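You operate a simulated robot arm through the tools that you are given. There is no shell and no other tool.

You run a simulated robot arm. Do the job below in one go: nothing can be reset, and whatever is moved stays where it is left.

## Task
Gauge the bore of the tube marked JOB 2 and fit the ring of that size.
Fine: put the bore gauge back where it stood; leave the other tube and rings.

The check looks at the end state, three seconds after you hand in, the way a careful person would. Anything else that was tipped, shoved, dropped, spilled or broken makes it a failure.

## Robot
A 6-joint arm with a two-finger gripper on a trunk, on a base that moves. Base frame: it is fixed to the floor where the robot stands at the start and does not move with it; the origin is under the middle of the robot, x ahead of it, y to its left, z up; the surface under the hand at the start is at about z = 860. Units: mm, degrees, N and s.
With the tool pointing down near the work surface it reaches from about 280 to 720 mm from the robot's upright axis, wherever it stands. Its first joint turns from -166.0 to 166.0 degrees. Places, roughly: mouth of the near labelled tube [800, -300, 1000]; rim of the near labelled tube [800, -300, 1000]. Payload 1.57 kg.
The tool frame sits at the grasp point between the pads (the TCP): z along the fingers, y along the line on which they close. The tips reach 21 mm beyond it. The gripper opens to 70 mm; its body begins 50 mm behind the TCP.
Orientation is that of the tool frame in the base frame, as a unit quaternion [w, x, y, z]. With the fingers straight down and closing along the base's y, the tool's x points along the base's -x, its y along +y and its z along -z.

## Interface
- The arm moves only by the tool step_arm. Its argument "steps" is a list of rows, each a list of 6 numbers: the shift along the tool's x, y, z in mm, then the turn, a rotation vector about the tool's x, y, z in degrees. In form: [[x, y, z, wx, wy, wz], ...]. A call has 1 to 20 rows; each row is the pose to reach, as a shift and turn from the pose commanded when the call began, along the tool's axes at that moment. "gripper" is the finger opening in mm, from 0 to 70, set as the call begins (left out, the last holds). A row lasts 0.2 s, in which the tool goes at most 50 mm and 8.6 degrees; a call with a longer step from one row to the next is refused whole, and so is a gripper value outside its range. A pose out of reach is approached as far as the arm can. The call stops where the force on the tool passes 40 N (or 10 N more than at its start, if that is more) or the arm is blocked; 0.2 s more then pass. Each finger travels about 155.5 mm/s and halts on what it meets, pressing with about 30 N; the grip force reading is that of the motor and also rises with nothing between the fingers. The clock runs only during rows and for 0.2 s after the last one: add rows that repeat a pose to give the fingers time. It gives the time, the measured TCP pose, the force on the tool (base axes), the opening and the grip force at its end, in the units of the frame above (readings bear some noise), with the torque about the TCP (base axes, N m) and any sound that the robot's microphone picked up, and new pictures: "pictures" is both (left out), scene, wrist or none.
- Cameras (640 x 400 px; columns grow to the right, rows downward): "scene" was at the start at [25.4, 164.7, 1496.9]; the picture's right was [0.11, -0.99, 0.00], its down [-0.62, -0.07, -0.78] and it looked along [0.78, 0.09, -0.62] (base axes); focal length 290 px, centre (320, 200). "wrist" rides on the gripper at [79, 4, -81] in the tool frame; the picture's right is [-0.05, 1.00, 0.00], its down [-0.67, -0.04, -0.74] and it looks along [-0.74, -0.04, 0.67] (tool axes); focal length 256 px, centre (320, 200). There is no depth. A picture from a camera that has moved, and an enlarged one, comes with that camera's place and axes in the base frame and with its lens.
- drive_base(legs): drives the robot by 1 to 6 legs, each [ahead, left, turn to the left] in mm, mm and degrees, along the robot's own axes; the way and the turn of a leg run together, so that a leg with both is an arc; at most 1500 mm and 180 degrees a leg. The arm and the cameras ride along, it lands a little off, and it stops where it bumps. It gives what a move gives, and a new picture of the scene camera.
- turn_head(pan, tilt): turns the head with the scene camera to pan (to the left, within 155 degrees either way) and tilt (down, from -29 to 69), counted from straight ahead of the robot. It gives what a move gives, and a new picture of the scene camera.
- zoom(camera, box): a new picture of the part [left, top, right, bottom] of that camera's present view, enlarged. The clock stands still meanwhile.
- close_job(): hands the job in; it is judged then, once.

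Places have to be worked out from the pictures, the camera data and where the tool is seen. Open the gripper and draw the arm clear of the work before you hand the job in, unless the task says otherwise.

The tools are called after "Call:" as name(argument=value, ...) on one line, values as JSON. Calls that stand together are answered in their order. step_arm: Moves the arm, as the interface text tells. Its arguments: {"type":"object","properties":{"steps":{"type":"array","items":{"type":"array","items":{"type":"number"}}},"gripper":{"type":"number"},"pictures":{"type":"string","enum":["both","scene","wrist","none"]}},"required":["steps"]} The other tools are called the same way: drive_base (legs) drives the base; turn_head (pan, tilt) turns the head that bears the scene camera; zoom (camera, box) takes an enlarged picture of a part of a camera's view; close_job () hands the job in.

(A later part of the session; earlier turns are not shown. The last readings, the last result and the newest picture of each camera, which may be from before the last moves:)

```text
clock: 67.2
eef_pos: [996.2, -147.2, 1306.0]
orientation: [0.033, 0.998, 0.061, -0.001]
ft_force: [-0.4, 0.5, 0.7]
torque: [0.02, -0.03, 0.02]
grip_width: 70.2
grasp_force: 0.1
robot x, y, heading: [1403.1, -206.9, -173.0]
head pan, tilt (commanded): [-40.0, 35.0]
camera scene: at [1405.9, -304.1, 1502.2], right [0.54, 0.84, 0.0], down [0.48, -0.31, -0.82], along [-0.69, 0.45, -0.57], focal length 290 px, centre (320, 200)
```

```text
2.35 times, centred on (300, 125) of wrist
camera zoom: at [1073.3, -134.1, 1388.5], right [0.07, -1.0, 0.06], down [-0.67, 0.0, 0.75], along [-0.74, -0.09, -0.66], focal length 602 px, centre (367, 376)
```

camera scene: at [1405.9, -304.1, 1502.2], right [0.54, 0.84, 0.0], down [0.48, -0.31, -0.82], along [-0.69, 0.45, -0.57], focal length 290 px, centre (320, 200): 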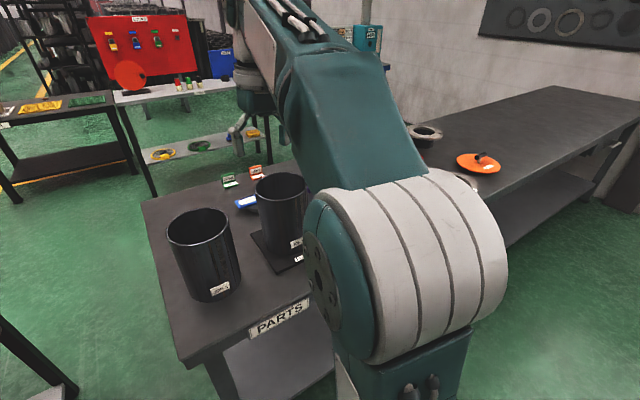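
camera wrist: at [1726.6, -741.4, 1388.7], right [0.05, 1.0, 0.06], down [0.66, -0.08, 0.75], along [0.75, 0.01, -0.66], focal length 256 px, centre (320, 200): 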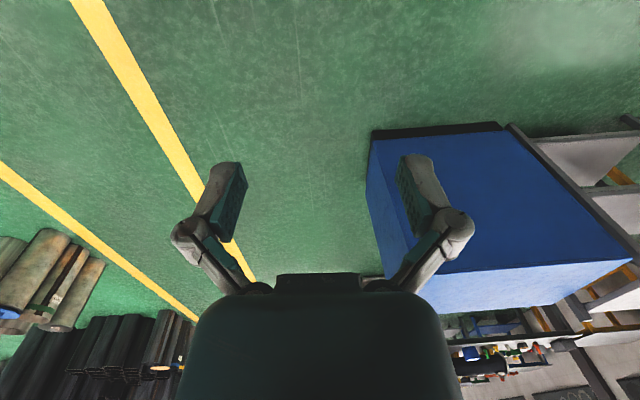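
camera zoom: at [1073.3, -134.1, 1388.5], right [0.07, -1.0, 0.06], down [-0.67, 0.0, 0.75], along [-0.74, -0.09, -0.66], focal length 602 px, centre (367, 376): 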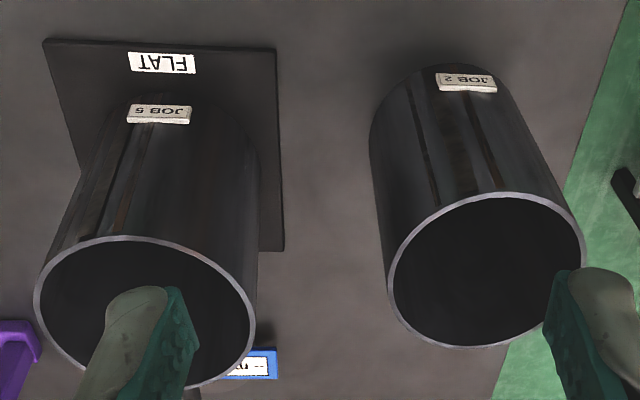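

JOB 2 is confirmed on the corner tube, and the first ring is marked 130 mm. To gauge the tube I need both the gauge (≈(532, −6)) and the tube in reach, so I'll drive into the gap at the bench's end, with heading 180.

Call:
drive_base(legs=[[0, 0, -6.8], [0, 460, 0]])

Call:
turn_head(pan=0, tilt=50)

```text
clock: 70.6
eef_pos: [1006.3, -545.6, 1307.4]
orientation: [0.033, 0.999, 0.017, -0.003]
ft_force: [-0.1, -3.9, -2.5]
torque: [0.28, -0.02, -0.02]
grip_width: 70.2
grasp_force: 0.0
robot x, y, heading: [1406.0, -640.6, -178.1]
head pan, tilt (commanded): [-40.0, 35.0]
camera scene: at [1396.6, -710.6, 1503.8], right [0.62, 0.79, -0.01], down [0.45, -0.37, -0.81], along [-0.64, 0.49, -0.59], focal length 290 px, centre (320, 200)
```

scene: 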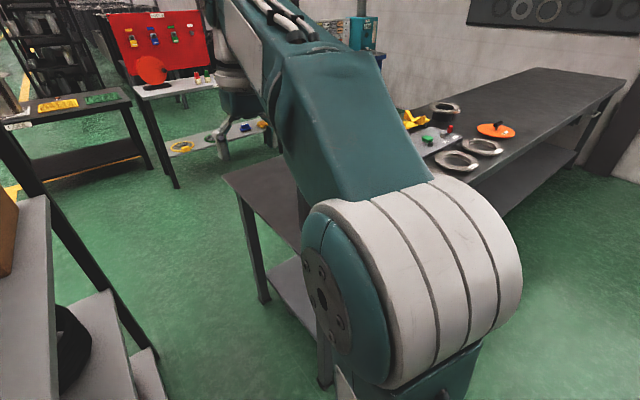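

```text
clock: 71.6
eef_pos: [1008.4, -568.6, 1308.0]
orientation: [0.025, 1.0, 0.017, -0.004]
ft_force: [-0.3, -0.7, 0.1]
torque: [0.04, 0.02, 0.01]
grip_width: 70.2
grasp_force: 0.0
robot x, y, heading: [1412.6, -645.3, -178.3]
head pan, tilt (commanded): [0.0, 50.0]
camera scene: at [1392.2, -789.4, 1481.2], right [-0.03, 1.0, 0.0], down [0.77, 0.02, -0.64], along [-0.64, -0.02, -0.77], focal length 290 px, centre (320, 200)
```

scene: 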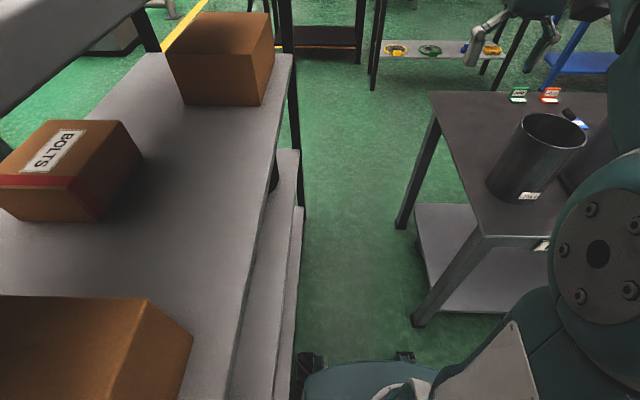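

I correct the heading and lateral offset, then enter the gap in steps.

Call:
drive_base(legs=[[0, 28, -1.8], [380, 0, 0]])

```text
clock: 74.4
eef_pos: [642.7, -562.1, 1309.3]
orientation: [0.025, 1.0, 0.004, -0.005]
ft_force: [0.2, 2.3, 1.2]
torque: [-0.2, 0.04, 0.01]
grip_width: 69.8
grasp_force: 0.1
robot x, y, heading: [1038.8, -650.6, -179.8]
head pan, tilt (commanded): [0.0, 50.0]
camera scene: at [1019.6, -765.7, 1485.0], right [-0.01, 1.0, -0.03], down [0.77, -0.01, -0.64], along [-0.64, -0.03, -0.77], focal length 290 px, centre (320, 200)
```

scene: 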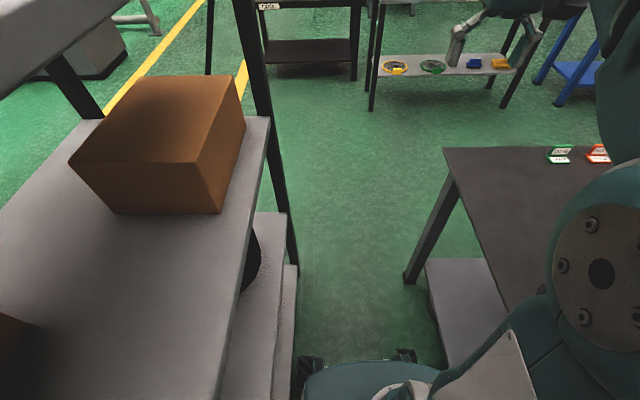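

Well-centred; I go ahead another 400 mm to x≈640.

Call:
drive_base(legs=[[395, 0, 0]])

Call:
turn_head(pan=-60, tilt=40)

Call:
step_arm(steps=[[0, 0, 0, 0, 0, 0]], pictures="wrist")

```text
clock: 76.9
eef_pos: [237.9, -595.4, 1311.9]
orientation: [0.012, 1.0, 0.002, -0.006]
ft_force: [-0.2, 0.2, 0.4]
torque: [0.0, 0.0, 0.02]
grip_width: 69.9
grasp_force: 0.0
robot x, y, heading: [630.2, -648.6, -179.7]
head pan, tilt (commanded): [0.0, 50.0]
camera scene: at [613.7, -791.1, 1481.9], right [0.0, 1.0, -0.01], down [0.77, 0.0, -0.64], along [-0.64, -0.01, -0.77], focal length 290 px, centre (320, 200)
```

scene: 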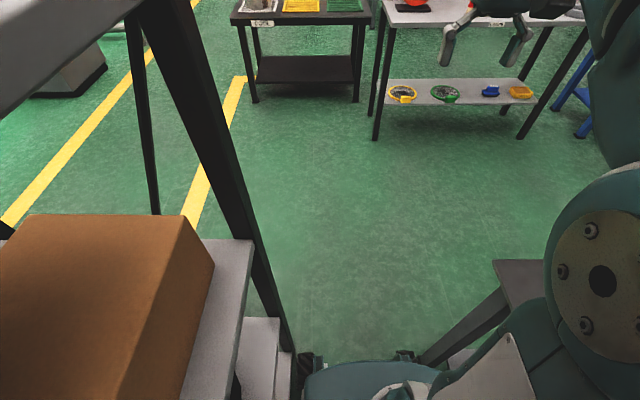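

```text
clock: 78.2
eef_pos: [238.9, -604.1, 1311.2]
orientation: [0.008, 1.0, 0.002, -0.004]
ft_force: [0.2, 0.8, -0.5]
torque: [0.0, 0.03, -0.04]
grip_width: 69.9
grasp_force: 0.1
robot x, y, heading: [632.3, -647.8, -179.7]
head pan, tilt (commanded): [-60.0, 40.0]
camera scene: at [648.1, -726.7, 1494.8], right [0.86, 0.5, 0.0], down [0.32, -0.56, -0.76], along [-0.38, 0.66, -0.64], focal length 290 px, centre (320, 200)
```

scene: 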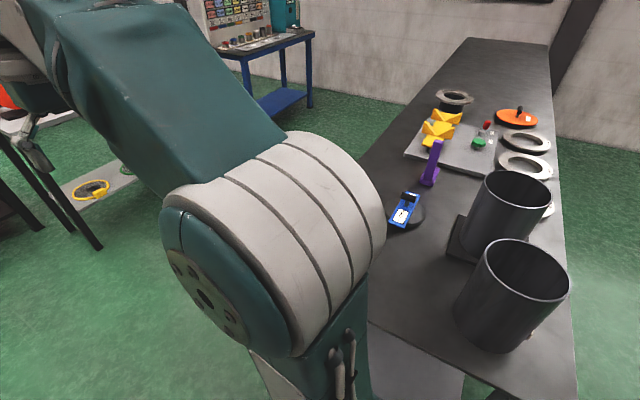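

```text
clock: 78.6
eef_pos: [239.3, -605.0, 1311.9]
orientation: [0.009, 1.0, 0.001, -0.006]
ft_force: [0.4, 0.0, 0.0]
torque: [-0.01, 0.0, 0.04]
grip_width: 70.2
grasp_force: 0.0
robot x, y, heading: [630.7, -649.2, -179.9]
head pan, tilt (commanded): [-60.0, 40.0]
camera wrist: at [317.6, -604.9, 1393.7], right [-0.05, -1.0, 0.02], down [-0.66, 0.05, 0.75], along [-0.75, 0.03, -0.66], focal length 256 px, centre (320, 200)
```

wrist: 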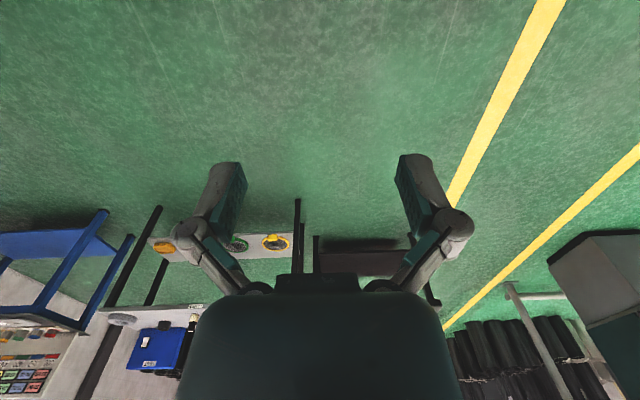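

The robot is at (631, −648), heading 180. I swing the arm over the bench towards the gauge, turning the hand 90° clockwise so the wrist camera stays on the robot's side.

Call:
step_arm(steps=[[20, -35, 4.5, 0, 0, 7], [40, -70, 9, 0, 0, 14], [60, -105, 14, 0, 0, 21], [80, -140, 19, 0, 0, 28], [100, -175, 23, 0, 0, 35], [120, -210, 28, 0, 0, 42], [140, -245, 33, 0, 0, 49], [160, -280, 38, 0, 0, 56], [180, -315, 42, 0, 0, 63], [200, -350, 47, 0, 0, 70], [220, -385, 52, 0, 0, 77], [240, -420, 56, 0, 0, 84], [261, -455, 61, 0, 0, 90], [261, -455, 61, 0, 0, 90]], pictures="both")

```text
clock: 81.6
eef_pos: [498.0, -147.0, 1243.6]
orientation: [0.009, 0.708, -0.706, 0.001]
ft_force: [-0.6, 0.0, 0.5]
torque: [0.02, 0.01, 0.01]
grip_width: 70.0
grasp_force: 0.0
robot x, y, heading: [632.1, -651.0, -179.9]
head pan, tilt (commanded): [-60.0, 40.0]
camera scene: at [648.9, -719.7, 1495.2], right [0.86, 0.5, 0.0], down [0.32, -0.56, -0.76], along [-0.38, 0.66, -0.65], focal length 290 px, centre (320, 200)
camera wrist: at [493.1, -223.0, 1327.7], right [-1.0, 0.05, 0.01], down [0.04, 0.68, 0.73], along [0.03, 0.73, -0.68], focal length 256 px, centre (320, 200)
```

scene: 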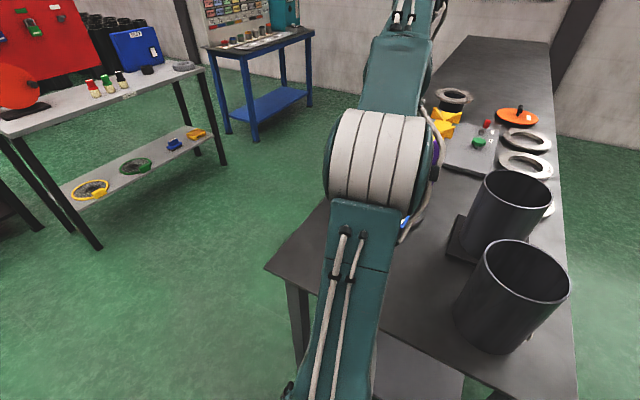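
wrist: 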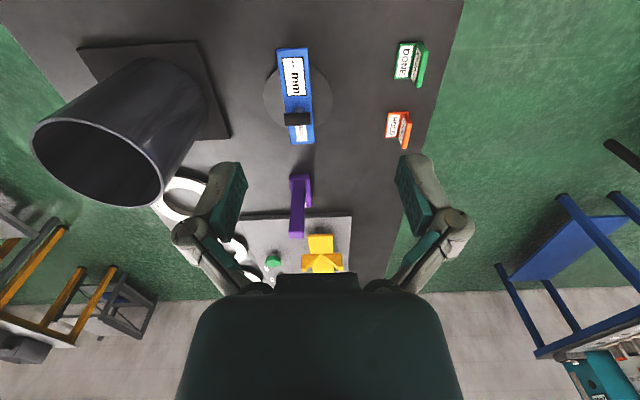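

The gauge is well visible now. Zooming in for its details.

Call:
zoom(camera="wrist", box=[230, 30, 370, 160])

Call:
zoom(camera="wrist", box=[20, 30, 240, 220])

```text
3.08 times, centred on (300, 95) of wrist
camera zoom: at [493.1, -223.0, 1327.7], right [-1.0, 0.05, 0.01], down [0.04, 0.68, 0.73], along [0.03, 0.73, -0.68], focal length 788 px, centre (382, 523)
```

zoom: 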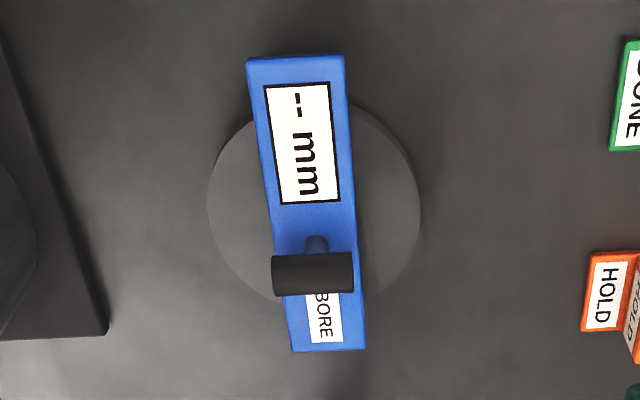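

```text
2.11 times, centred on (130, 125) of wrist
camera zoom: at [493.1, -223.0, 1327.7], right [-1.0, 0.05, 0.01], down [0.04, 0.68, 0.73], along [0.03, 0.73, -0.68], focal length 539 px, centre (720, 358)
```

zoom: 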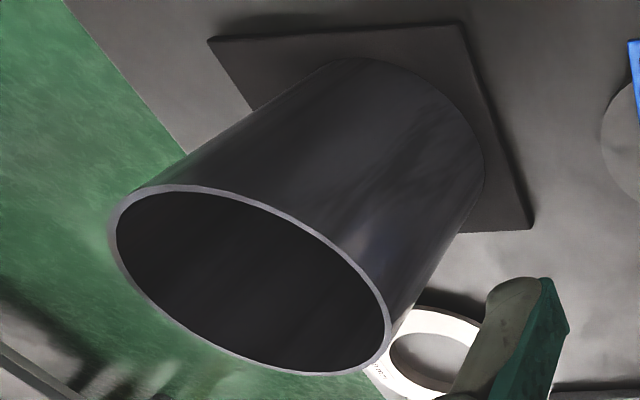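

The gauge has a horizontal T-handle (along x) at about (540, 3, 921), with the display on its −y end. I turn the hand so the fingers close along y (camera on the +x side), level it, and come over the gauge at z≈1100.

Call:
step_arm(steps=[[-12.7, -3.7, 11.8, 0.1, 0, -7.5], [-25.4, -7.3, 23.5, 0.2, 0, -15], [-38.1, -11, 35.3, 0.3, 0, -22.5], [-50.8, -14.7, 47, 0.4, 0, -30], [-63.5, -18.3, 58.8, 0.5, -0.1, -37.5], [-76.2, -22, 70.5, 0.6, -0.1, -45], [-88.9, -25.7, 82.3, 0.7, -0.1, -52.5], [-101.6, -29.3, 94, 0.8, -0.1, -60], [-114.3, -33, 105.8, 0.9, -0.1, -67.5], [-127, -36.7, 117.5, 1.0, -0.1, -75], [-139.7, -40.3, 129.3, 1.1, -0.1, -82.4], [-152.4, -44, 141, 1.14, -0.13, -89.85], [-152.4, -44, 141, 1.14, -0.13, -89.85]], pictures="both")

```text
clock: 84.4
eef_pos: [539.3, 1.2, 1097.1]
orientation: [0.001, 1.0, 0.002, 0.0]
ft_force: [0.1, -0.3, -1.3]
torque: [-0.01, 0.02, 0.01]
grip_width: 70.1
grasp_force: 0.1
robot x, y, heading: [632.1, -652.3, -179.8]
head pan, tilt (commanded): [-60.0, 40.0]
camera scene: at [649.0, -718.7, 1495.2], right [0.86, 0.5, 0.0], down [0.32, -0.56, -0.76], along [-0.38, 0.66, -0.65], focal length 290 px, centre (320, 200)
camera wrist: at [617.2, 0.4, 1180.3], right [-0.05, -1.0, 0.0], down [-0.67, 0.04, 0.74], along [-0.74, 0.04, -0.67], focal length 256 px, centre (320, 200)
```

scene: 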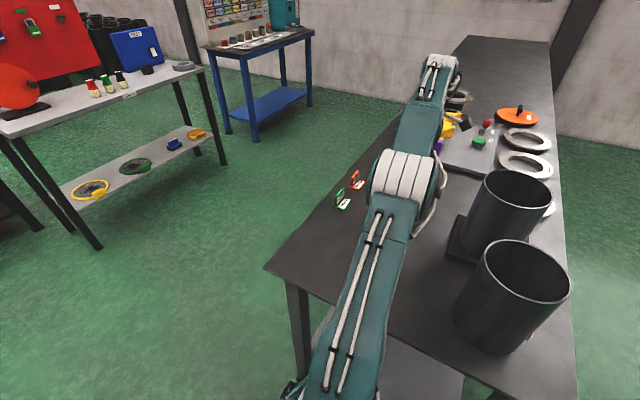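
wrist: 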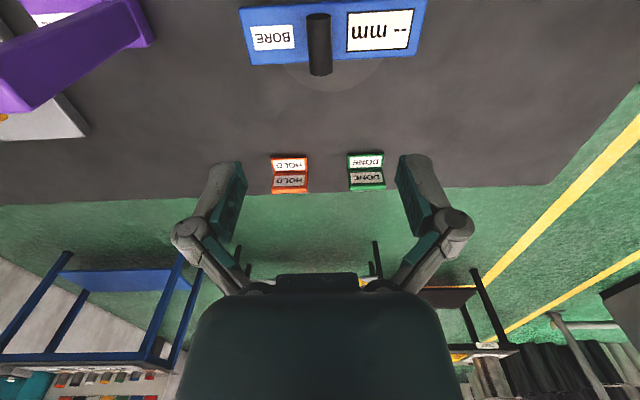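

Hand is level and above the gauge. Zooming to judge the handle's height and position accurately.

Call:
zoom(camera="wrist", box=[230, 0, 430, 100])

Call:
zoom(camera="scene", box=[330, 140, 580, 370])

```text
3.20 times, centred on (330, 50) of wrist
camera zoom: at [617.2, 0.4, 1180.3], right [-0.05, -1.0, 0.0], down [-0.67, 0.04, 0.74], along [-0.74, 0.04, -0.67], focal length 819 px, centre (288, 680)
```

zoom: 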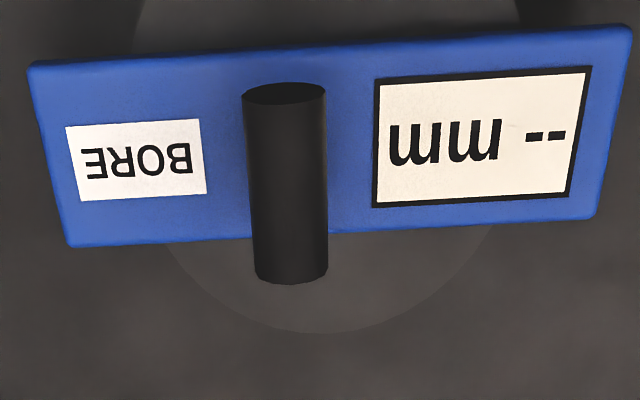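

```text
1.74 times, centred on (455, 255) of scene
camera zoom: at [649.0, -718.7, 1495.2], right [0.86, 0.5, 0.0], down [0.32, -0.56, -0.76], along [-0.38, 0.66, -0.65], focal length 504 px, centre (85, 104)
```

zoom: 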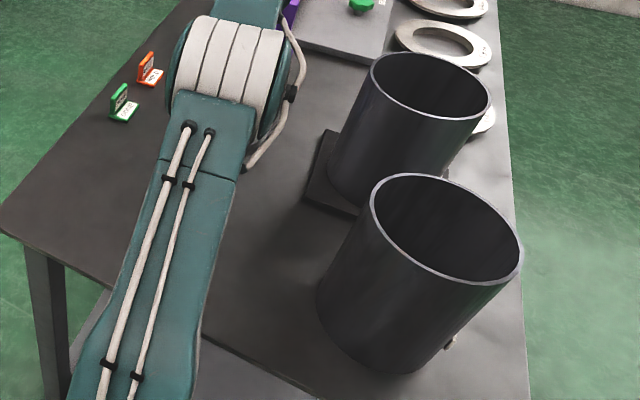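

The handle centre sits within 1–2 mm of the hand's axis in y and about 1–2 mm further +x. I lower straight down to z≈945 and check.

Call:
step_arm(steps=[[0.5, 0, 40, 0, 0, 0], [1, 0, 80, 0, 0, 0], [1.5, 0, 115, 0, 0, 0], [1.5, 0, 140, 0, 0, 0], [1.5, 0, 150, 0, 0, 0], [1.5, 0, 150, 0, 0, 0]], pictures="wrist")

Call:
zoom(camera="wrist", box=[200, 60, 440, 210])

```text
clock: 85.8
eef_pos: [540.9, 1.7, 948.1]
orientation: [0.001, 1.0, 0.001, 0.0]
ft_force: [0.2, 0.3, -0.5]
torque: [0.0, 0.0, 0.02]
grip_width: 70.1
grasp_force: 0.1
robot x, y, heading: [631.5, -652.2, -179.6]
head pan, tilt (commanded): [-60.0, 40.0]
camera wrist: at [618.8, 0.0, 1030.7], right [-0.05, -1.0, 0.0], down [-0.67, 0.04, 0.74], along [-0.74, 0.04, -0.67], focal length 256 px, centre (320, 200)
```

wrist: 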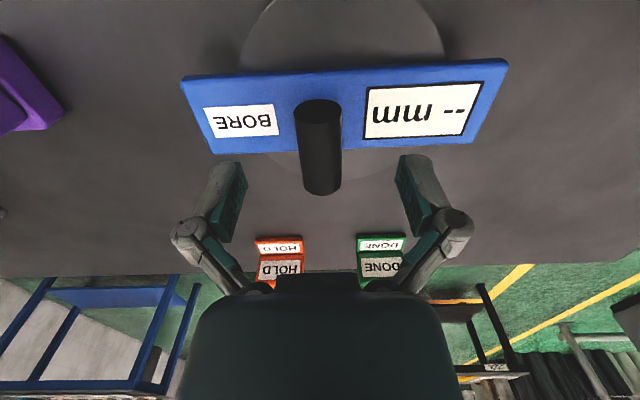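

```text
2.67 times, centred on (320, 135) of wrist
camera zoom: at [618.8, 0.0, 1030.7], right [-0.05, -1.0, 0.0], down [-0.67, 0.04, 0.74], along [-0.74, 0.04, -0.67], focal length 683 px, centre (320, 373)
```

zoom: 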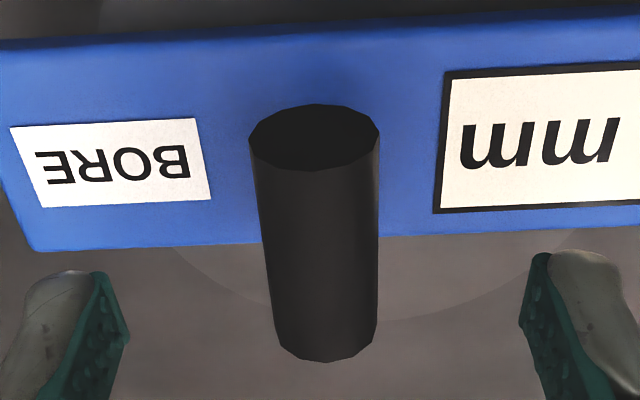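

The handle is centred between the fingers (≈Ø21 mm, centre z≈925). I go down to z≈927 and then close on it.

Call:
step_arm(steps=[[0, 0, 8, 0, 0, 0], [0, 0, 15, 0, 0, 0], [0, 0, 21, 0, 0, 0], [0, 0, 21, 0, 0, 0]], pictures="none")

Call:
step_arm(steps=[[0, 0, 0, 0, 0, 0], [0, 0, 0, 0, 0, 0], [0, 0, 0, 0, 0, 0], [0, 0, 0, 0, 0, 0]], gripper=5, pictures="wrist")

```text
clock: 86.8
eef_pos: [540.1, 2.5, 926.6]
orientation: [0.0, 1.0, 0.001, 0.0]
ft_force: [-0.1, -0.5, 0.4]
torque: [-0.05, 0.0, 0.01]
grip_width: 70.0
grasp_force: 0.0
robot x, y, heading: [632.7, -648.1, -179.6]
head pan, tilt (commanded): [-60.0, 40.0]
```

```text
clock: 87.8
eef_pos: [540.5, 1.0, 928.0]
orientation: [-0.001, 1.0, 0.0, 0.0]
ft_force: [-0.5, 0.1, 19.0]
torque: [-0.04, -0.12, -0.02]
grip_width: 20.9
grasp_force: 29.6
robot x, y, heading: [633.4, -656.6, -180.0]
head pan, tilt (commanded): [-60.0, 40.0]
camera wrist: at [618.5, -1.0, 1011.1], right [-0.05, -1.0, 0.0], down [-0.67, 0.03, 0.75], along [-0.74, 0.04, -0.67], focal length 256 px, centre (320, 200)
```

wrist: 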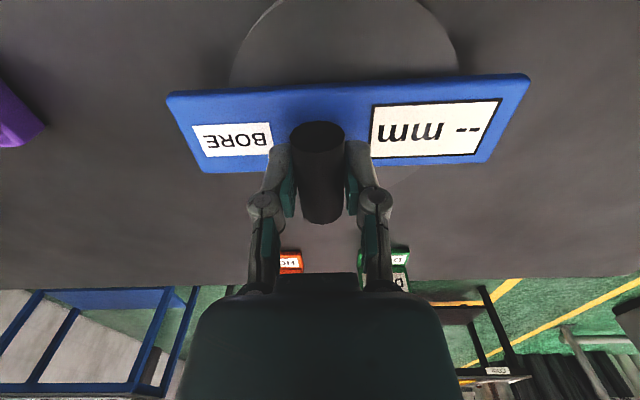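

The handle is gripped (20.9 mm, 30 N). The standing pose of the gauge is recorded as TCP (540.5, 1.0, ≈927) with yaw 0. I lift it a bit and check.

Call:
step_arm(steps=[[0, 0, -5, 0, 0, 0], [0, 0, -15, 0, 0, 0], [0, 0, -30, 0, 0, 0], [0, 0, -50, 0, 0, 0], [0, 0, -50, 0, 0, 0]], pictures="both")

```text
clock: 89.0
eef_pos: [539.7, 3.3, 975.6]
orientation: [0.002, 1.0, 0.001, 0.0]
ft_force: [-0.5, -0.1, -3.9]
torque: [0.07, -0.01, 0.01]
grip_width: 20.9
grasp_force: 30.0
robot x, y, heading: [632.1, -651.9, -179.9]
head pan, tilt (commanded): [-60.0, 40.0]
camera scene: at [648.9, -718.4, 1495.2], right [0.86, 0.5, 0.0], down [0.32, -0.56, -0.76], along [-0.38, 0.66, -0.65], focal length 290 px, centre (320, 200)
camera wrist: at [617.3, -0.3, 1059.3], right [-0.05, -1.0, 0.0], down [-0.67, 0.04, 0.74], along [-0.74, 0.04, -0.67], focal length 256 px, centre (320, 200)
```

scene: 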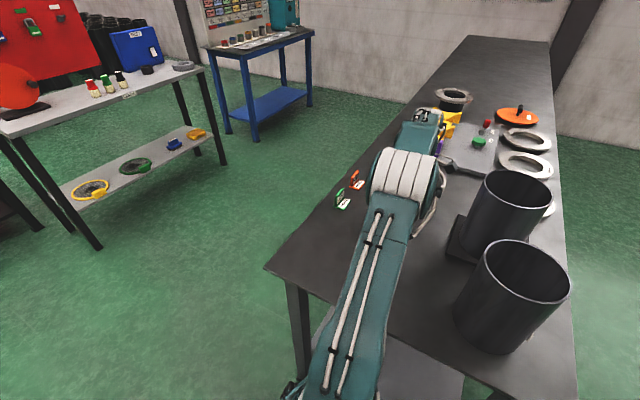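
wrist: 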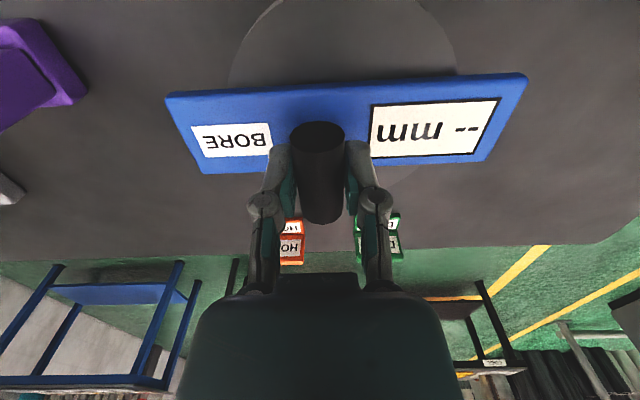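

The gauge came up whole (disc is part of it, weight ≈4 N). From two views, JOB 2's rim centre is about (813, −259, 1056). I raise the gauge and carry it over to hover well above that.

Call:
step_arm(steps=[[0, 0, -45, 0, 0, 0], [0, 0, -90, 0, 0, 0], [0, 0, -135, 0, 0, 0], [0, 0, -180, 0, 0, 0], [0, 0, -214, 0, 0, 0], [30, 29, -214, 0, 0, 0], [60, 58, -214, 0, 0, 0], [90, 87, -214, 0, 0, 0], [120, 116, -214, 0, 0, 0], [150, 145, -214, 0, 0, 0], [180, 174, -214, 0, 0, 0], [210, 203, -214, 0, 0, 0], [240, 232, -214, 0, 0, 0], [260, 250, -214, 0, 0, 0], [272, 262, -214, 0, 0, 0], [272, 262, -214, 0, 0, 0]], pictures="both")

```text
clock: 92.4
eef_pos: [813.1, -261.9, 1190.7]
orientation: [0.001, 1.0, 0.002, 0.001]
ft_force: [-0.4, 0.2, -4.2]
torque: [0.05, 0.01, 0.02]
grip_width: 20.9
grasp_force: 30.7
out of reach, approached as far as the arm can: row 4, 5
robot x, y, heading: [632.9, -649.5, -180.3]
head pan, tilt (commanded): [-60.0, 40.0]
camera scene: at [650.0, -720.4, 1495.1], right [0.86, 0.5, 0.0], down [0.32, -0.56, -0.76], along [-0.38, 0.66, -0.65], focal length 290 px, centre (320, 200)
camera wrist: at [892.4, -264.1, 1273.4], right [-0.05, -1.0, 0.0], down [-0.67, 0.04, 0.75], along [-0.74, 0.04, -0.67], focal length 256 px, centre (320, 200)
```

scene: 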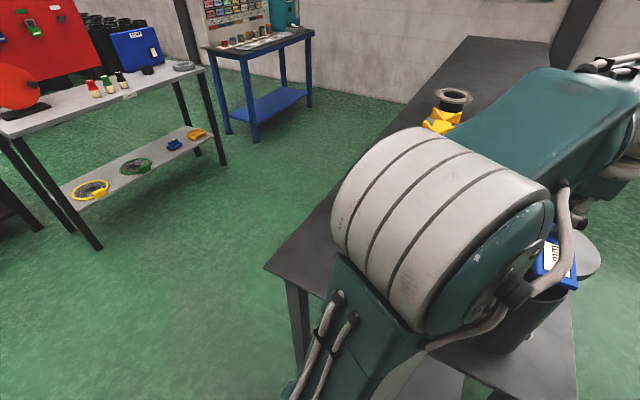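
wrist: 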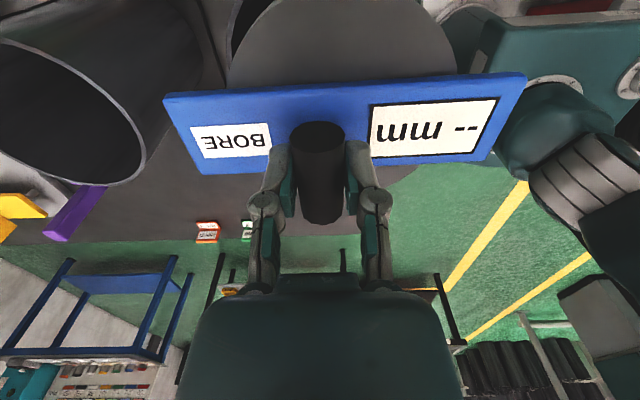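

Hovering above JOB 2. I zoom the wrist view on the disc and the rim beneath it.

Call:
zoom(camera="wrist", box=[200, 0, 500, 190])

Call:
zoom(camera="scene", box=[440, 200, 620, 370])

```text
2.11 times, centred on (350, 95) of wrist
camera zoom: at [892.4, -264.1, 1273.4], right [-0.05, -1.0, 0.0], down [-0.67, 0.04, 0.75], along [-0.74, 0.04, -0.67], focal length 539 px, centre (257, 421)
```

zoom: 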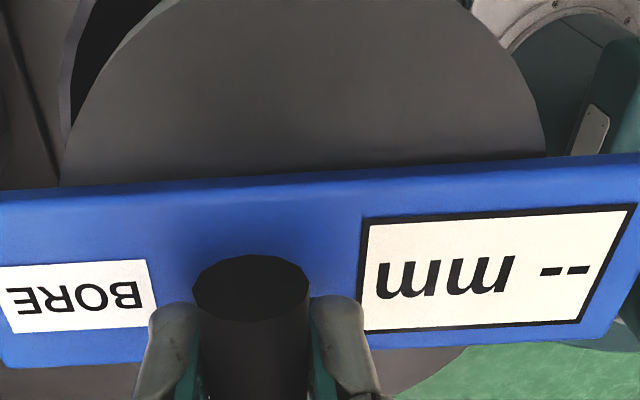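

```text
2.35 times, centred on (530, 285) of scene
camera zoom: at [650.0, -720.4, 1495.1], right [0.86, 0.5, 0.0], down [0.32, -0.56, -0.76], along [-0.38, 0.66, -0.65], focal length 682 px, centre (-174, 0)
```

zoom: 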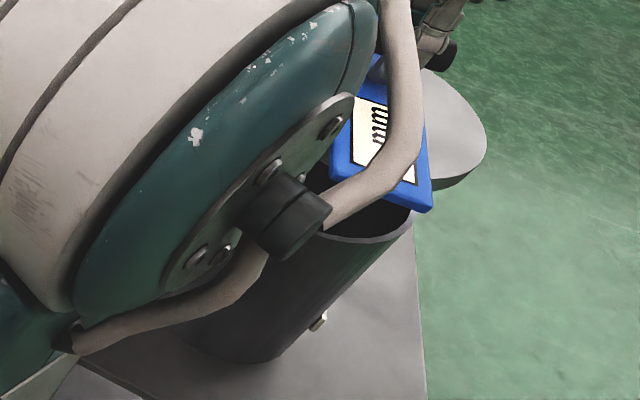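

The gauge's disc/bar is offset about 11 mm to −y of its handle, so I shift the hand +14 mm in y and lower to z≈1150 to compare disc and rim closely.

Call:
step_arm(steps=[[0, -7, 10, 0, 0, 0], [0, -14, 20, 0, 0, 0], [0, -14, 32, 0, 0, 0], [0, -14, 40, 0, 0, 0], [0, -14, 40, 0, 0, 0]], pictures="both")

Call:
zoom(camera="wrist", box=[180, 0, 500, 200])

Call:
zoom(camera="scene", box=[440, 200, 620, 370])

```text
clock: 93.6
eef_pos: [813.9, -247.3, 1151.4]
orientation: [0.001, 1.0, 0.001, -0.001]
ft_force: [0.2, 0.3, -4.9]
torque: [0.04, -0.02, -0.01]
grip_width: 21.0
grasp_force: 30.1
robot x, y, heading: [630.6, -651.1, -179.7]
head pan, tilt (commanded): [-60.0, 40.0]
camera scene: at [650.0, -720.2, 1495.1], right [0.86, 0.5, 0.0], down [0.32, -0.56, -0.76], along [-0.38, 0.66, -0.65], focal length 290 px, centre (320, 200)
camera wrist: at [892.2, -250.1, 1232.6], right [-0.05, -1.0, 0.0], down [-0.67, 0.04, 0.75], along [-0.74, 0.04, -0.67], focal length 256 px, centre (320, 200)
```

scene: 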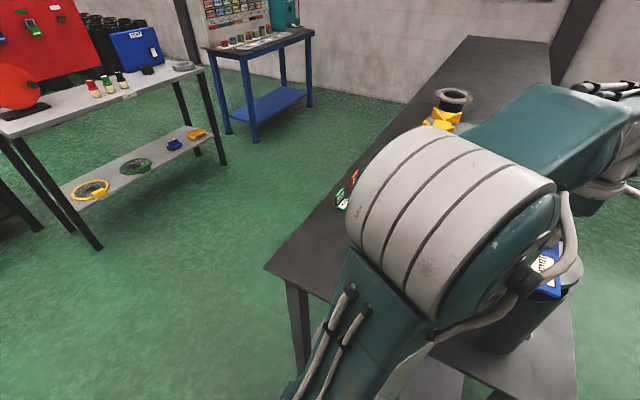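
wrist: 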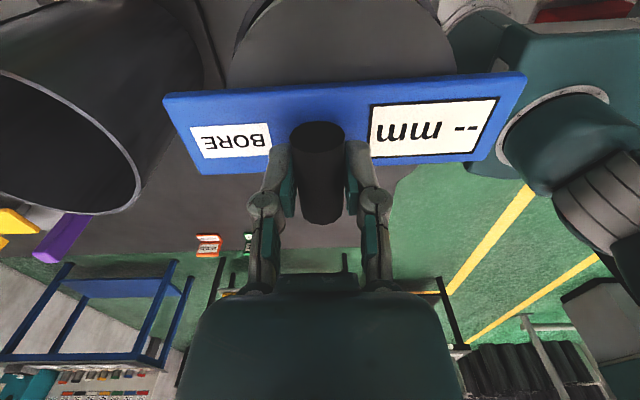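

```text
2.00 times, centred on (340, 100) of wrist
camera zoom: at [892.2, -250.1, 1232.6], right [-0.05, -1.0, 0.0], down [-0.67, 0.04, 0.75], along [-0.74, 0.04, -0.67], focal length 512 px, centre (280, 400)
```

zoom: 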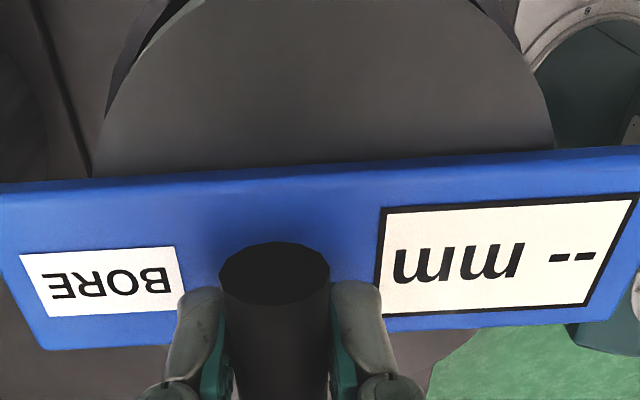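

```text
2.35 times, centred on (530, 285) of scene
camera zoom: at [650.0, -720.2, 1495.1], right [0.86, 0.5, 0.0], down [0.32, -0.56, -0.76], along [-0.38, 0.66, -0.65], focal length 682 px, centre (-174, 0)
```

zoom: 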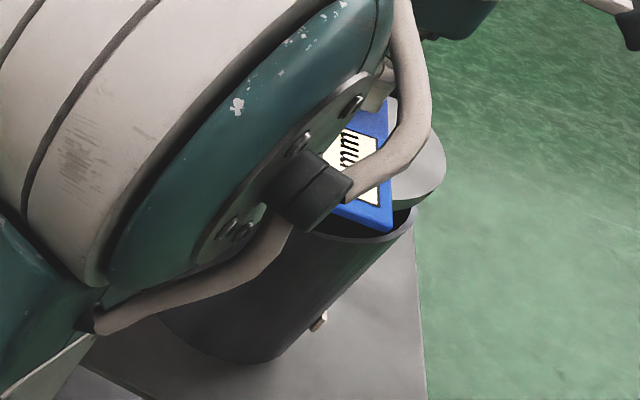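

Roughly aligned. I zoom in closer on the left and right rim edges near the disc for a finer measurement.

Call:
zoom(camera="wrist", box=[220, 0, 300, 50])

Call:
zoom(camera="wrist", box=[395, 0, 475, 50])

```text
8.00 times, centred on (260, 25) of wrist
camera zoom: at [892.2, -250.1, 1232.6], right [-0.05, -1.0, 0.0], down [-0.67, 0.04, 0.75], along [-0.74, 0.04, -0.67], focal length 2048 px, centre (800, 1600)
```

zoom: 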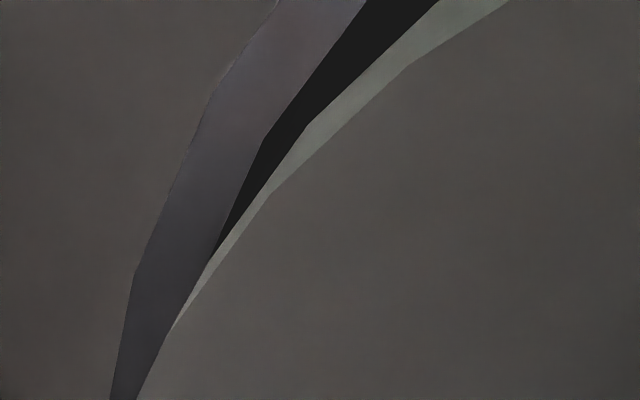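

```text
8.00 times, centred on (435, 25) of wrist
camera zoom: at [892.2, -250.1, 1232.6], right [-0.05, -1.0, 0.0], down [-0.67, 0.04, 0.75], along [-0.74, 0.04, -0.67], focal length 2048 px, centre (-600, 1600)
```

zoom: 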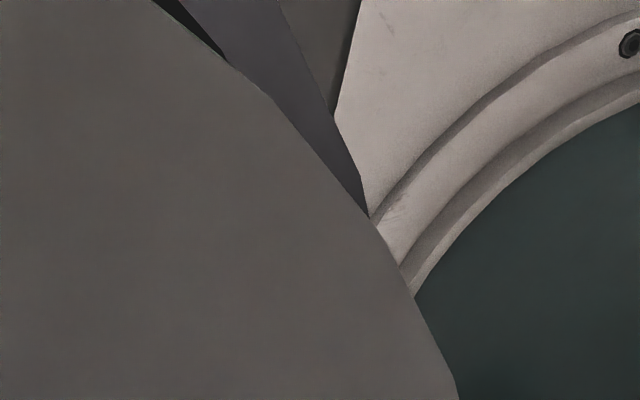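

From the high-zoom edges, the tube's axis lies about 3–4 mm to −x and 1 mm to −y of the disc's centre, with some 4–5 mm of radial clearance. I shift accordingly and lower to just above the rim (z≈1134).

Call:
step_arm(steps=[[-2, 0.5, 4, 0, 0, 0], [-3.5, 1, 9, 0, 0, 0], [-3.5, 1, 14, 0, 0, 0], [-3.5, 1, 17, 0, 0, 0], [-3.5, 1, 17, 0, 0, 0]], pictures="wrist")

Call:
zoom(camera="wrist", box=[220, 0, 300, 50])

Call:
zoom(camera="wrist", box=[395, 0, 475, 50])

Call:
zoom(camera="scene", box=[440, 200, 620, 370])

```text
clock: 94.8
eef_pos: [811.5, -248.5, 1133.7]
orientation: [0.002, 1.0, 0.001, 0.0]
ft_force: [-0.1, -0.5, -4.7]
torque: [0.08, -0.01, 0.0]
grip_width: 20.8
grasp_force: 30.9
robot x, y, heading: [634.3, -652.9, -180.0]
head pan, tilt (commanded): [-60.0, 40.0]
camera wrist: at [889.4, -251.0, 1215.9], right [-0.05, -1.0, 0.0], down [-0.67, 0.04, 0.75], along [-0.74, 0.04, -0.67], focal length 256 px, centre (320, 200)
```

wrist: 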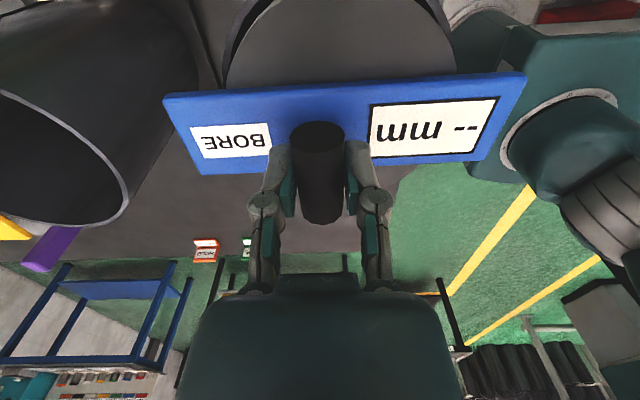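

```text
8.00 times, centred on (260, 25) of wrist
camera zoom: at [889.4, -251.0, 1215.9], right [-0.05, -1.0, 0.0], down [-0.67, 0.04, 0.75], along [-0.74, 0.04, -0.67], focal length 2048 px, centre (800, 1600)
```

zoom: 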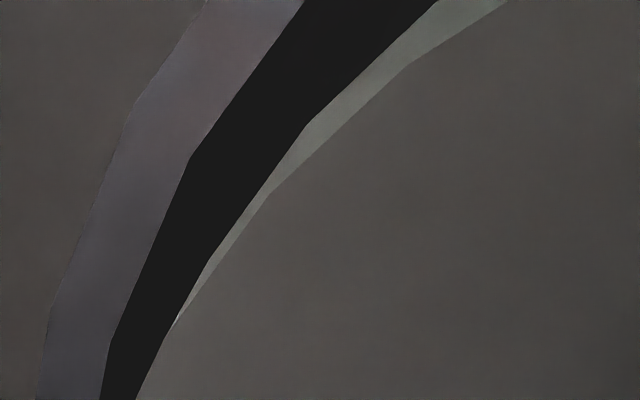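

```text
8.00 times, centred on (435, 25) of wrist
camera zoom: at [889.4, -251.0, 1215.9], right [-0.05, -1.0, 0.0], down [-0.67, 0.04, 0.75], along [-0.74, 0.04, -0.67], focal length 2048 px, centre (-600, 1600)
```

zoom: 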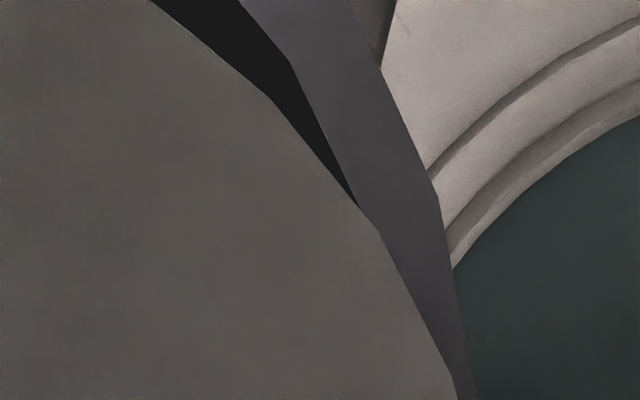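

```text
2.35 times, centred on (530, 285) of scene
camera zoom: at [650.0, -720.1, 1495.1], right [0.86, 0.5, 0.0], down [0.32, -0.56, -0.76], along [-0.38, 0.66, -0.65], focal length 682 px, centre (-174, 0)
```

zoom: 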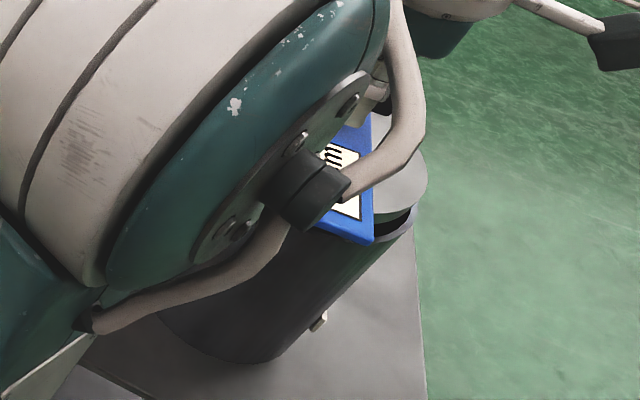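

Now the black gap is visible on both sides; y is aligned, x needs another ≈2.5 mm to −x. I adjust and lower gently into the mouth, watching the force.

Call:
step_arm(steps=[[-2.5, 0, 0, 0, 0, 0], [-2.5, 0, 3, 0, 0, 0], [-2.5, 0, 6, 0, 0, 0], [-2.5, 0, 9, 0, 0, 0], [-2.5, 0, 12, 0, 0, 0], [-2.5, 0, 14, 0, 0, 0], [-2.5, 0, 14, 0, 0, 0]], pictures="wrist")

Call:
zoom(camera="wrist", box=[180, 0, 500, 200])

```text
clock: 96.4
eef_pos: [808.6, -248.6, 1118.5]
orientation: [0.001, 1.0, 0.001, 0.001]
ft_force: [-0.7, 0.6, -3.7]
torque: [0.04, -0.01, -0.02]
grip_width: 20.8
grasp_force: 29.4
robot x, y, heading: [630.1, -652.6, -179.9]
head pan, tilt (commanded): [-60.0, 40.0]
camera wrist: at [886.5, -250.2, 1201.5], right [-0.05, -1.0, 0.0], down [-0.67, 0.04, 0.75], along [-0.74, 0.04, -0.67], focal length 256 px, centre (320, 200)
```

wrist: 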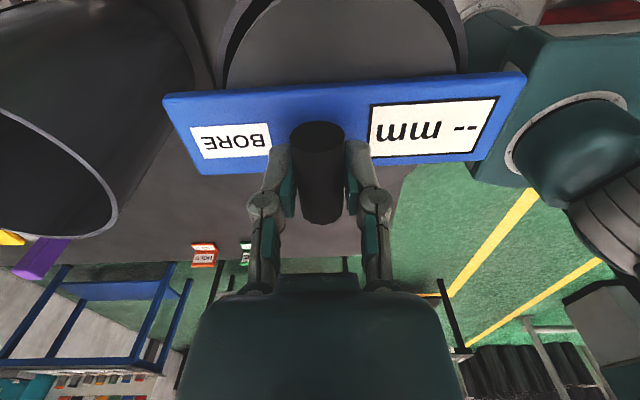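

```text
2.00 times, centred on (340, 100) of wrist
camera zoom: at [886.5, -250.2, 1201.5], right [-0.05, -1.0, 0.0], down [-0.67, 0.04, 0.75], along [-0.74, 0.04, -0.67], focal length 512 px, centre (280, 400)
```

zoom: 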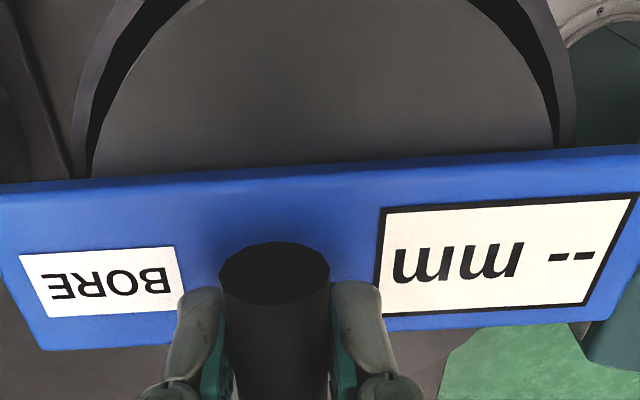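

The disc is well within the rim with a gap on all visible sides and no contact force. I continue lowering in small steps.

Call:
step_arm(steps=[[0, 0, 2, 0, 0, 0], [0, 0, 4, 0, 0, 0], [0, 0, 6, 0, 0, 0], [0, 0, 8, 0, 0, 0], [0, 0, 8, 0, 0, 0]], pictures="wrist")

Call:
zoom(camera="wrist", box=[180, 0, 500, 200])

```text
clock: 97.6
eef_pos: [808.2, -246.1, 1110.6]
orientation: [0.001, 1.0, 0.001, 0.0]
ft_force: [0.7, -0.3, -4.1]
torque: [0.03, -0.01, 0.0]
grip_width: 20.8
grasp_force: 30.2
robot x, y, heading: [633.6, -650.1, -179.7]
head pan, tilt (commanded): [-60.0, 40.0]
camera wrist: at [885.9, -249.6, 1193.6], right [-0.05, -1.0, 0.0], down [-0.67, 0.04, 0.75], along [-0.74, 0.04, -0.67], focal length 256 px, centre (320, 200)
```

wrist: 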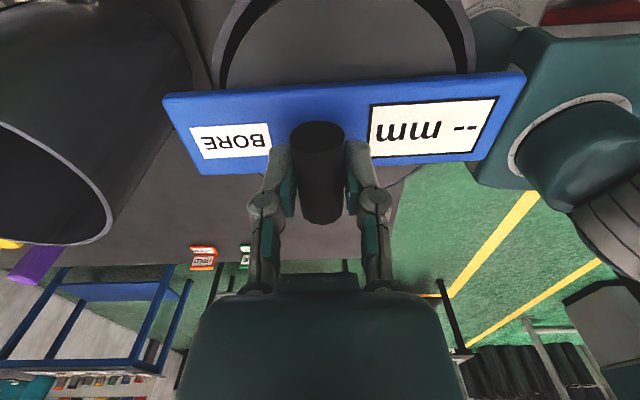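

```text
2.00 times, centred on (340, 100) of wrist
camera zoom: at [885.9, -249.6, 1193.6], right [-0.05, -1.0, 0.0], down [-0.67, 0.04, 0.75], along [-0.74, 0.04, -0.67], focal length 512 px, centre (280, 400)
```

zoom: 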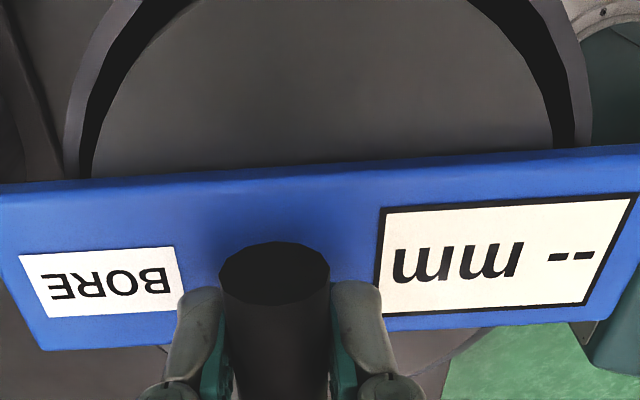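

Still free. I nudge 1 mm to −y to even the side gaps and continue down in 2 mm steps.

Call:
step_arm(steps=[[0, 1, 1, 0, 0, 0], [0, 1, 2, 0, 0, 0], [0, 1, 3, 0, 0, 0], [0, 1, 4, 0, 0, 0], [0, 1, 5, 0, 0, 0], [0, 1, 6, 0, 0, 0]], pictures="wrist")

Call:
zoom(camera="wrist", box=[150, 0, 540, 240])

```text
clock: 99.0
eef_pos: [808.1, -249.3, 1105.5]
orientation: [0.001, 1.0, 0.001, 0.0]
ft_force: [-0.9, 1.2, -0.8]
torque: [-0.09, -0.04, -0.05]
grip_width: 21.0
grasp_force: 30.1
robot x, y, heading: [631.5, -653.1, -179.8]
head pan, tilt (commanded): [-60.0, 40.0]
camera wrist: at [886.1, -251.3, 1188.6], right [-0.05, -1.0, 0.0], down [-0.67, 0.04, 0.75], along [-0.74, 0.04, -0.67], focal length 256 px, centre (320, 200)
```

wrist: 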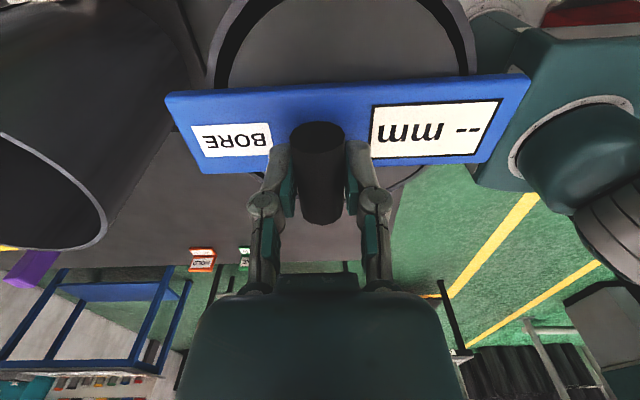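

```text
1.64 times, centred on (345, 120) of wrist
camera zoom: at [886.1, -251.3, 1188.6], right [-0.05, -1.0, 0.0], down [-0.67, 0.04, 0.75], along [-0.74, 0.04, -0.67], focal length 420 px, centre (279, 331)
```

zoom: 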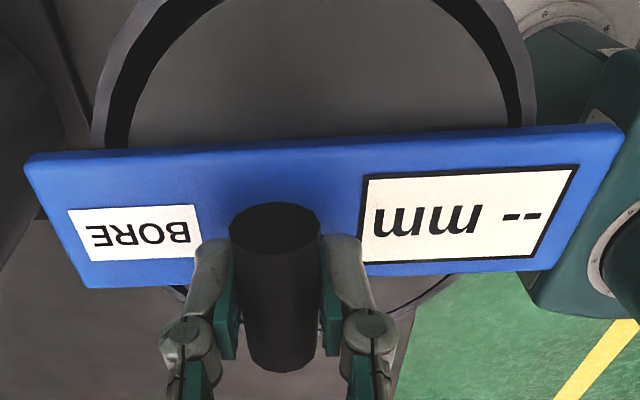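

The force rose to about −1 N, so the bar begins to rest on the rim. I settle it another 1.5 mm and look at the display.

Call:
step_arm(steps=[[0, 0, 0.7, 0, 0, 0], [0, 0, 1.4, 0, 0, 0], [0, 0, 1.4, 0, 0, 0], [0, 0, 1.4, 0, 0, 0]], pictures="wrist")

Call:
zoom(camera="wrist", box=[150, 0, 540, 240])

```text
clock: 100.0
eef_pos: [807.3, -248.9, 1103.9]
orientation: [0.0, 1.0, 0.0, 0.001]
ft_force: [1.7, 1.5, 21.3]
torque: [-0.01, -0.05, -0.04]
grip_width: 20.8
grasp_force: 29.6
robot x, y, heading: [631.4, -649.0, -179.8]
head pan, tilt (commanded): [-60.0, 40.0]
camera wrist: at [886.0, -251.4, 1187.6], right [-0.05, -1.0, 0.0], down [-0.67, 0.03, 0.74], along [-0.74, 0.04, -0.67], focal length 256 px, centre (320, 200)
```

wrist: 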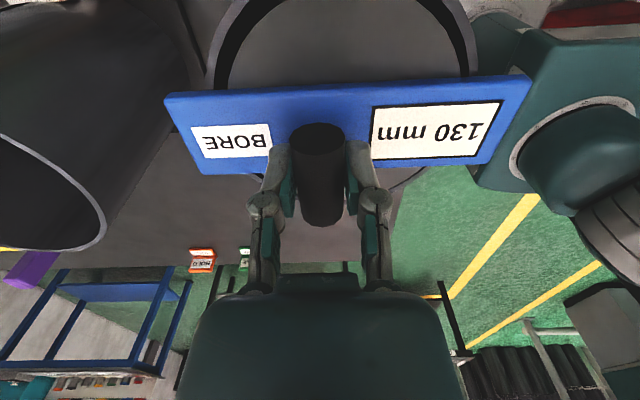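

```text
1.64 times, centred on (345, 120) of wrist
camera zoom: at [886.0, -251.4, 1187.6], right [-0.05, -1.0, 0.0], down [-0.67, 0.03, 0.74], along [-0.74, 0.04, -0.67], focal length 420 px, centre (279, 331)
```

zoom: 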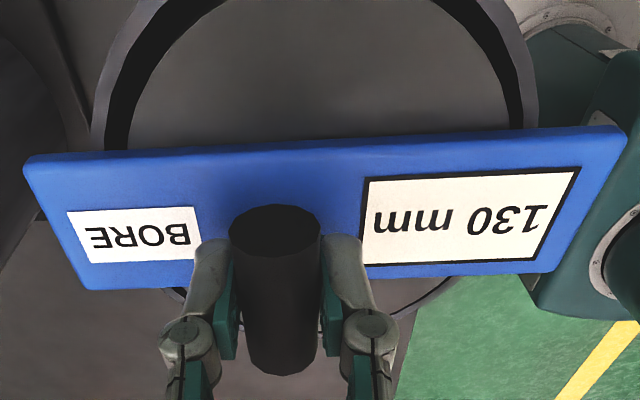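

The display reads 130 mm. Now I lift the gauge straight out, carry it around tube JOB 5, and bring it back above its old place.

Call:
step_arm(steps=[[0, 0, -5, 0, 0, 0], [0, 0, -20, 0, 0, 0], [0, 0, -40, 0, 0, 0], [0, 0, -62, 0, 0, 0], [-42, 0, -62, 0, 0, 0], [-84, 0, -62, 0, 0, 0], [-126, 0, -62, 0, 0, 0], [-168, 0, -62, 0, 0, 0], [-190, -40, -50, 0, 0, 0], [-210, -75, -38, 0, 0, 0], [-230, -115, -25, 0, 0, 0], [-250, -155, -12, 0, 0, 0], [-260, -195, 0, 0, 0, 0], [-266, -230, 15, 0, 0, 0], [-267.5, -251, 40, 0, 0, 0], [-267.5, -251, 40, 0, 0, 0]], pictures="both")

```text
clock: 103.4
eef_pos: [540.6, 3.8, 1063.0]
orientation: [0.001, 1.0, 0.001, 0.0]
ft_force: [0.2, 0.2, -4.9]
torque: [0.05, 0.01, 0.0]
grip_width: 21.0
grasp_force: 29.8
robot x, y, heading: [634.4, -650.2, -179.8]
head pan, tilt (commanded): [-60.0, 40.0]
camera scene: at [648.9, -718.1, 1495.3], right [0.86, 0.5, 0.0], down [0.32, -0.56, -0.76], along [-0.38, 0.66, -0.65], focal length 290 px, centre (320, 200)
camera wrist: at [618.4, 1.6, 1144.5], right [-0.05, -1.0, 0.0], down [-0.67, 0.04, 0.74], along [-0.74, 0.04, -0.67], focal length 256 px, centre (320, 200)
```

scene: 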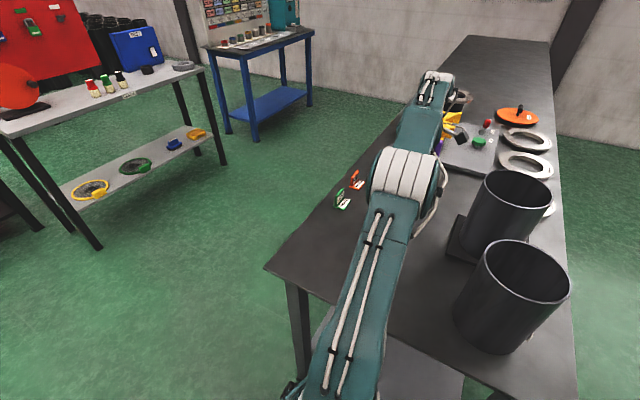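
wrist: 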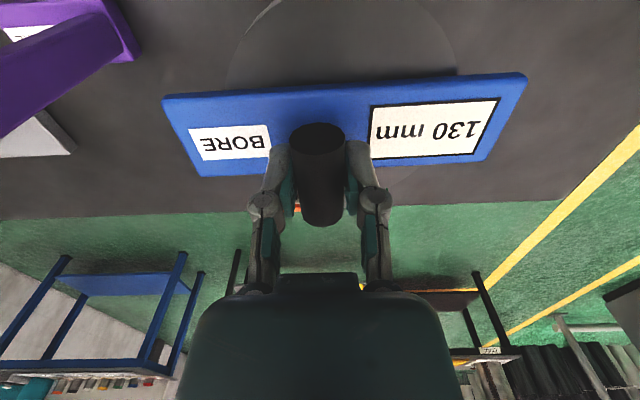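

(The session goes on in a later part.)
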